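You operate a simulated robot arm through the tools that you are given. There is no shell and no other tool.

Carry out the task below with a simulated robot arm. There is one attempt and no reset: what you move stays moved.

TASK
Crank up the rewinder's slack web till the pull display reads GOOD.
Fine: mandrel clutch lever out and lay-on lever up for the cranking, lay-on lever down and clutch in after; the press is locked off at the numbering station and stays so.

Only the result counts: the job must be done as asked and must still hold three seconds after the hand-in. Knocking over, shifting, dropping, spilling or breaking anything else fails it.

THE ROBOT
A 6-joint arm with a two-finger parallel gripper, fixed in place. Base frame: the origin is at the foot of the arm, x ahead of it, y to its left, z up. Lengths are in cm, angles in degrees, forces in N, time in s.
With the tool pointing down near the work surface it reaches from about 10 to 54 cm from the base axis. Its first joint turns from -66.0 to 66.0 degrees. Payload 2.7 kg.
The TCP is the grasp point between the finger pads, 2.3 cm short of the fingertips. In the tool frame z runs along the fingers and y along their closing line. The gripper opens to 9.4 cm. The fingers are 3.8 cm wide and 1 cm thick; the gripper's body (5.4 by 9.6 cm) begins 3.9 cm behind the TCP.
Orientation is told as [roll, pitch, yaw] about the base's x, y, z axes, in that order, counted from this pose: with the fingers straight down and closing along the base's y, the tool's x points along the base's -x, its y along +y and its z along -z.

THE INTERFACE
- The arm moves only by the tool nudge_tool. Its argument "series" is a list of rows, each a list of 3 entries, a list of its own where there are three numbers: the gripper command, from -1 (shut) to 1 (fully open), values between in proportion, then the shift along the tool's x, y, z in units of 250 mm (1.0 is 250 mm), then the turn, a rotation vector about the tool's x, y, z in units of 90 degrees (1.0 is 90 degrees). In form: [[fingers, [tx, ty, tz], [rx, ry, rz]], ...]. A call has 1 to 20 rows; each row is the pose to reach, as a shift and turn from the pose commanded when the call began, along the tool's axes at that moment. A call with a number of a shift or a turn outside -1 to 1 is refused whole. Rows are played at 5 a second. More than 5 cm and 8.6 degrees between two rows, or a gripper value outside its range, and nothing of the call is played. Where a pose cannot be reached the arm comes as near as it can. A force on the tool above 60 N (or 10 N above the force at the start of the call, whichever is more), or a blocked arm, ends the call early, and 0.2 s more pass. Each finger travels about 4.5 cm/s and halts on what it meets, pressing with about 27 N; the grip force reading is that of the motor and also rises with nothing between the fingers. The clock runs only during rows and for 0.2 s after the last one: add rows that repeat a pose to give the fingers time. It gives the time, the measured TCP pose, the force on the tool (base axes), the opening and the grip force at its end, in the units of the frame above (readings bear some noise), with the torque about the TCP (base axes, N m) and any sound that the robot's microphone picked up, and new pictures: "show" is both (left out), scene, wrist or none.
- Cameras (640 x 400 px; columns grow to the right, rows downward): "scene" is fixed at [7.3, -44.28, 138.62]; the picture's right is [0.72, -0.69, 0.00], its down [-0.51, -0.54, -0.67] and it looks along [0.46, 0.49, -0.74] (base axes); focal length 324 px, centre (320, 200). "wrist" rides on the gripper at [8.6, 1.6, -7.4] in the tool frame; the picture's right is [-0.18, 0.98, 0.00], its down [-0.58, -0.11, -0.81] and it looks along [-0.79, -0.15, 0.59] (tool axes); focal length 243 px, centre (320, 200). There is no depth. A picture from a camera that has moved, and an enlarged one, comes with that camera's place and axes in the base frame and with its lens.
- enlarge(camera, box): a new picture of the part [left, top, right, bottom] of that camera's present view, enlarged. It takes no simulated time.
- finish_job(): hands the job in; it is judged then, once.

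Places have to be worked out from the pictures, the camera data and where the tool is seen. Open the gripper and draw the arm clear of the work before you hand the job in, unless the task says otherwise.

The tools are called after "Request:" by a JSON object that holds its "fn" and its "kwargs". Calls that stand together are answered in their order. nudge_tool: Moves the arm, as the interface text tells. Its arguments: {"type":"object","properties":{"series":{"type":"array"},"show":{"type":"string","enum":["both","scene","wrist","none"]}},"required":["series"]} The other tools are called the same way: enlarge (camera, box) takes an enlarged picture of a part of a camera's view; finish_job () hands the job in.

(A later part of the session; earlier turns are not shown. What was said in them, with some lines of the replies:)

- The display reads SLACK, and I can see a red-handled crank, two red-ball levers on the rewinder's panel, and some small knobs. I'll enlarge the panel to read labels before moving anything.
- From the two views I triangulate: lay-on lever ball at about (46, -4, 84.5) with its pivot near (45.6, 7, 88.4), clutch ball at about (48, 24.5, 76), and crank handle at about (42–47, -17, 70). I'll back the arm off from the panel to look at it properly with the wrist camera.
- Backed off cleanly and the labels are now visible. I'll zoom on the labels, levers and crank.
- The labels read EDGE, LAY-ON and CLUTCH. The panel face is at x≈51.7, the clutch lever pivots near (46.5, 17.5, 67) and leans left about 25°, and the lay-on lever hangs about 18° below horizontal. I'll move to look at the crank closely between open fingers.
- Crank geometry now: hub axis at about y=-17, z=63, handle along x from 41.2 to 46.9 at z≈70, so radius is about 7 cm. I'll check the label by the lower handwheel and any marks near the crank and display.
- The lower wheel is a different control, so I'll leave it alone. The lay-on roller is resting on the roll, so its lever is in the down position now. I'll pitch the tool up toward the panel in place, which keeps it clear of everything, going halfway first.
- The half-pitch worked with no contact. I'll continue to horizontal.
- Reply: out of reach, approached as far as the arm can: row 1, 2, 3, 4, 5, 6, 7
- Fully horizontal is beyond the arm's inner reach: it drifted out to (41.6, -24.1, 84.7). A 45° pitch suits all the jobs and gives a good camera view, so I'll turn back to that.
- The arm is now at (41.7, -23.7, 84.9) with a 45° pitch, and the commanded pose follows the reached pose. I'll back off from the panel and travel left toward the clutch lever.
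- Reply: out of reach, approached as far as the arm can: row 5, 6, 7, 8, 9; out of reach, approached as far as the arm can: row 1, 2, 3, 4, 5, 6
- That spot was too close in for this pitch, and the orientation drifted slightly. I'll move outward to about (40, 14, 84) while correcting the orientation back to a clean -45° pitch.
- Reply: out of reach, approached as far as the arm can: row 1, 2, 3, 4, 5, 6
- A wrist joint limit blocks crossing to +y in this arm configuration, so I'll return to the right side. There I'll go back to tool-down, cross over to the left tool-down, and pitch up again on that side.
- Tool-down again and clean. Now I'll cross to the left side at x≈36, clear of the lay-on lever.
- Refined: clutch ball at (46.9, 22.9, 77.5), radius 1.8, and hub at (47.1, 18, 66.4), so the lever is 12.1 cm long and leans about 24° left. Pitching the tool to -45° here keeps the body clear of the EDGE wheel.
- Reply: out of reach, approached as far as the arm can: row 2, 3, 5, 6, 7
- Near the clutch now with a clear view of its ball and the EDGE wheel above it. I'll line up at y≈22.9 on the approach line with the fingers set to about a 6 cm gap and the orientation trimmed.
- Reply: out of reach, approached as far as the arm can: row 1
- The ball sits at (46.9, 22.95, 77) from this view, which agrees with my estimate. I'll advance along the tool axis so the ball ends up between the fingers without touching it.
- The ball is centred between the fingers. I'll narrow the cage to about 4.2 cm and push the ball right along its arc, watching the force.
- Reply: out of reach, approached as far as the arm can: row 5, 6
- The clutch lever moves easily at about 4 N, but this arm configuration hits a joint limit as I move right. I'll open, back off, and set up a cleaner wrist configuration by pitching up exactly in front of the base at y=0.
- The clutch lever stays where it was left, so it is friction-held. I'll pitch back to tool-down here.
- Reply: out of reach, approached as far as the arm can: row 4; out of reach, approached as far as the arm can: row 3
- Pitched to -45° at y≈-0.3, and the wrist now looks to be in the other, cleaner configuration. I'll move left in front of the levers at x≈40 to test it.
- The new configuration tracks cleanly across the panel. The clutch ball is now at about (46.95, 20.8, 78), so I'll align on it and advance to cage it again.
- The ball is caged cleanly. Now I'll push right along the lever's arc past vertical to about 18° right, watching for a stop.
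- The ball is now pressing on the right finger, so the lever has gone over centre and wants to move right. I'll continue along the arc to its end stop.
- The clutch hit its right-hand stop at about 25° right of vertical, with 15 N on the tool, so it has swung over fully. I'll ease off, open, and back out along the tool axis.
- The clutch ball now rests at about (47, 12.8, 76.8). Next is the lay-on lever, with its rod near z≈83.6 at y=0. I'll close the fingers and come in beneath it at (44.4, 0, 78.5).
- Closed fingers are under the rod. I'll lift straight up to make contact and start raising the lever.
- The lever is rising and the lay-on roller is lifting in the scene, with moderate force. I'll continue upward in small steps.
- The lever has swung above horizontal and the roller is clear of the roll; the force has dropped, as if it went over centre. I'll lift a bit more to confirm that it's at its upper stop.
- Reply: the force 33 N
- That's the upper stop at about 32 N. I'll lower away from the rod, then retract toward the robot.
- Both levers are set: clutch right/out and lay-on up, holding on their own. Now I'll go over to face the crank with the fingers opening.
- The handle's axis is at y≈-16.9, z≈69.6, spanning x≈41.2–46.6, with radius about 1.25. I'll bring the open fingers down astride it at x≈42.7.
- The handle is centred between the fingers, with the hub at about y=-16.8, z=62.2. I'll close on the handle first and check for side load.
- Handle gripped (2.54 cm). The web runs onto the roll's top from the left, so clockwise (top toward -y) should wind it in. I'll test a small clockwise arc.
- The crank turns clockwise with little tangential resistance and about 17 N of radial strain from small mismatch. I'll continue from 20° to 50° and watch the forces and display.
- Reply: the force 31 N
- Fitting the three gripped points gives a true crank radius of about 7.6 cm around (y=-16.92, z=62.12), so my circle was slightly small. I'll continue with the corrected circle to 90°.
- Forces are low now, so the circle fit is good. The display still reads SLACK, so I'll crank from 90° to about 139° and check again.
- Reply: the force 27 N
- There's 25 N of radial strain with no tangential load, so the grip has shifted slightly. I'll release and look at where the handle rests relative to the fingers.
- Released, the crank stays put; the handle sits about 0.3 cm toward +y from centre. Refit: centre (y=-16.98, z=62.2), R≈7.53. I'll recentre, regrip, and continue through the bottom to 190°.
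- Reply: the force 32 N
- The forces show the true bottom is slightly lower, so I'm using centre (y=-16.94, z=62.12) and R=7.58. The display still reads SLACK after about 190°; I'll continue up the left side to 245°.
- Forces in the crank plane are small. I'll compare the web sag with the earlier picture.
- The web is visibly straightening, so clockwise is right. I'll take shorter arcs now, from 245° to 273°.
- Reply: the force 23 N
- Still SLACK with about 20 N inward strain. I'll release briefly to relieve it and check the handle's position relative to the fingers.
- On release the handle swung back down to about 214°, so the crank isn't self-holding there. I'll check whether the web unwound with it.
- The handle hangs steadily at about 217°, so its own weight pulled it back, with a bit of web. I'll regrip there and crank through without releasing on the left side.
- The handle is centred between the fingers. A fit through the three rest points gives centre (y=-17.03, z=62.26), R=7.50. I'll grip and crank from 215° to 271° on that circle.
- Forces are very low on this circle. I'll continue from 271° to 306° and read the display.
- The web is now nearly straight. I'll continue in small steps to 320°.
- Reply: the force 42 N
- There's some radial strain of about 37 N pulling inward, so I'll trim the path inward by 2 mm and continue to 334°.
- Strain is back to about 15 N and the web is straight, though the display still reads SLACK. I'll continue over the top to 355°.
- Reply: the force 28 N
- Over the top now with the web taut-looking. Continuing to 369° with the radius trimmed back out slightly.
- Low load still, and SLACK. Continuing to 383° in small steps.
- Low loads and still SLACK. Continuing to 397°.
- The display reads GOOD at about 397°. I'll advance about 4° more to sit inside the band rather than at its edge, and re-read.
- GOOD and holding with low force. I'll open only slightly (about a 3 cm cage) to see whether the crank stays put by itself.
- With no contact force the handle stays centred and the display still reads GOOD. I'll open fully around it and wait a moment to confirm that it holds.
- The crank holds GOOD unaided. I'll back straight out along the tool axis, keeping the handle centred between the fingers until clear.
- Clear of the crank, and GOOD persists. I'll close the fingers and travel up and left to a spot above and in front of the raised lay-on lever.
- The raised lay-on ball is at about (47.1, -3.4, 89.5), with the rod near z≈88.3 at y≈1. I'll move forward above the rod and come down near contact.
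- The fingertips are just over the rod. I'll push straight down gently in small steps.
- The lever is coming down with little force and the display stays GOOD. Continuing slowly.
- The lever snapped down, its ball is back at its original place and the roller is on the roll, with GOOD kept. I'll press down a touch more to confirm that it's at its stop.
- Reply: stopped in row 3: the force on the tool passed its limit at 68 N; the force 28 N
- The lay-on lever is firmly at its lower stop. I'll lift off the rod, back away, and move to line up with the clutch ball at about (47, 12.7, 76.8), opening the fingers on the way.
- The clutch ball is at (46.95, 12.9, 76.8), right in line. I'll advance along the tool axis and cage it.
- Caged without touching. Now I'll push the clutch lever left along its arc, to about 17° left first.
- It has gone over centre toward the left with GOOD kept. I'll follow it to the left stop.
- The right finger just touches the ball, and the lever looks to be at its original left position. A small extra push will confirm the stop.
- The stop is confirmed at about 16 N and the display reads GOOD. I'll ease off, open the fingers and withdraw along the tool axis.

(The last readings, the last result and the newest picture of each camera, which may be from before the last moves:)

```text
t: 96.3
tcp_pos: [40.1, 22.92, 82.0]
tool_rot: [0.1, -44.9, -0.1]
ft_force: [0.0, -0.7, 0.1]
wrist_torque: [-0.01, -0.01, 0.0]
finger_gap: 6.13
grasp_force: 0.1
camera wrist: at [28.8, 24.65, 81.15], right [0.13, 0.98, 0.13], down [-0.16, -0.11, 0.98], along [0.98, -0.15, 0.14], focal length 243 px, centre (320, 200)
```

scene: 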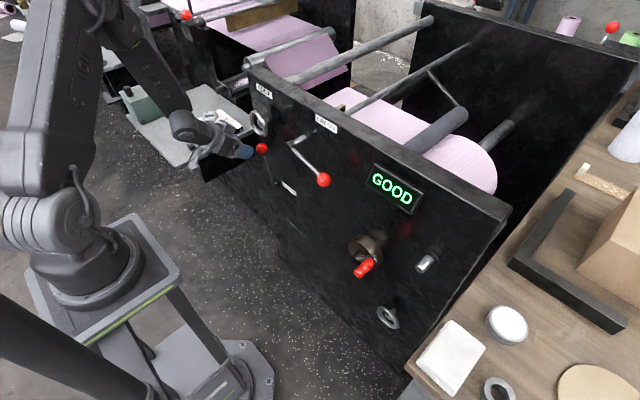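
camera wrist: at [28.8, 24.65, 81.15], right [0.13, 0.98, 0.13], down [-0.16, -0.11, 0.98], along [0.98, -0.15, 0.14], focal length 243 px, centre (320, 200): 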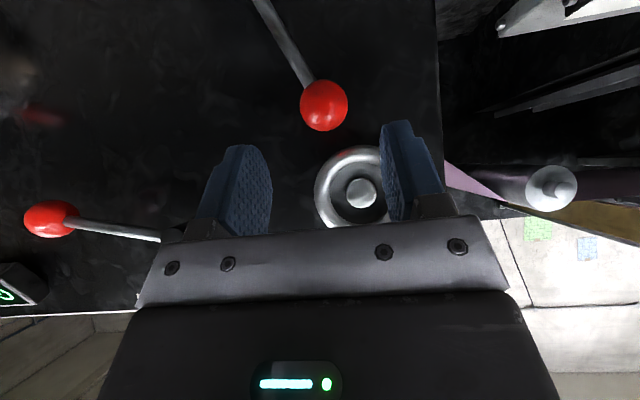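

Both levers are back at their starting positions and the display reads GOOD. I'll open fully and draw the arm up and away from the panel, then check that nothing changes.

Request:
{"fn": "nudge_tool", "kwargs": {"series": [[1, [-0.02, -0.03, -0.06], [0, 0, 0]], [1, [-0.08, -0.1, -0.13], [0, 0, 0]], [1, [-0.14, -0.18, -0.2], [0, 0, 0]], [1, [-0.2, -0.26, -0.26], [0, 0, 0]], [1, [-0.2545, -0.32, -0.311], [0, 0, 0]], [1, [-0.2545, -0.32, -0.311], [0, 0, 0]], [1, [-0.2545, -0.32, -0.311], [0, 0, 0]], [1, [-0.2545, -0.32, -0.311], [0, 0, 0]], [1, [-0.2545, -0.32, -0.311], [0, 0, 0]]]}}

Request:
{"fn": "enlarge", "kwargs": {"camera": "scene", "box": [235, 75, 475, 285]}}

```text
t: 98.3
tcp_pos: [39.28, 14.98, 91.8]
tool_rot: [0.1, -44.9, -0.2]
ft_force: [-0.8, 0.2, 0.1]
wrist_torque: [0.01, -0.01, 0.01]
finger_gap: 9.4
grasp_force: 0.1
camera wrist: at [27.93, 16.7, 90.96], right [0.13, 0.98, 0.13], down [-0.16, -0.11, 0.98], along [0.98, -0.15, 0.14], focal length 243 px, centre (320, 200)
```

scene: 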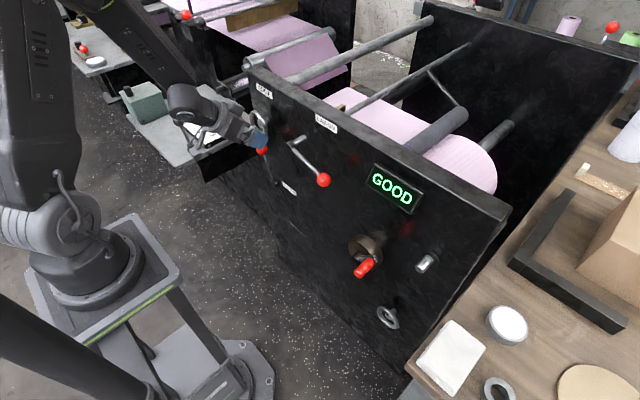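
wrist: 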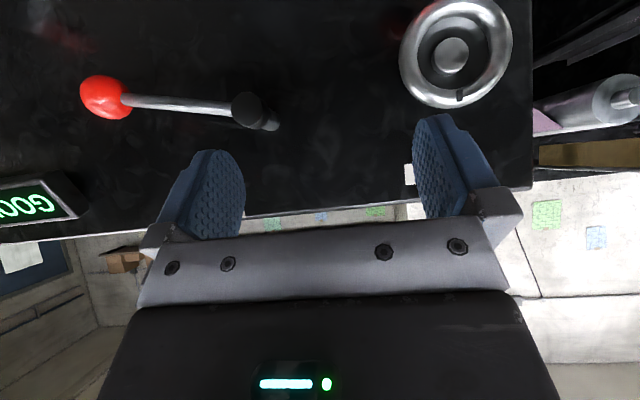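

```text
1.90 times, centred on (355, 180) of scene
camera zoom: at [7.3, -44.28, 138.62], right [0.72, -0.69, 0.0], down [-0.51, -0.54, -0.67], along [0.46, 0.49, -0.74], focal length 617 px, centre (253, 238)
```

zoom: 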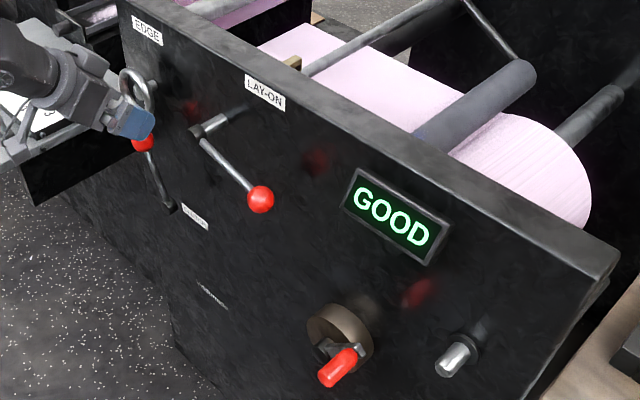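

The display has read GOOD from t≈74 s to t≈98 s. The lay-on lever is down, the clutch lever is back in, the arm is clear with the gripper open, and the numbering station was never touched. Handing in.

Request:
{"fn": "finish_job", "kwargs": {}}

```text
The job is handed in.
```

The rewinder's web is cranked up and the pull display reads GOOD. It held that for the last 24 seconds before I handed the job in.

- **Before cranking:** I swung the clutch lever right to its stop and the lay-on lever up to its stop. The clutch lever has no in/out marking, so I took its starting position as "in".
- **Cranking:** I turned the crank clockwise a little over one full turn, until the display changed from SLACK to GOOD. At one point I let go of the handle and it swung back about 55°. I gripped it again and finished from there. At the end the crank stayed put on its own.
- **After cranking:** I put the lay-on lever back down to its stop, then the clutch lever back left to its stop. The lay-on push briefly reached 68 N when it met the stop, and I saw no change afterwards.
- **Left alone:** I did not touch the numbering station, the EDGE wheel or the other knobs. The arm is clear of the work with the gripper open.
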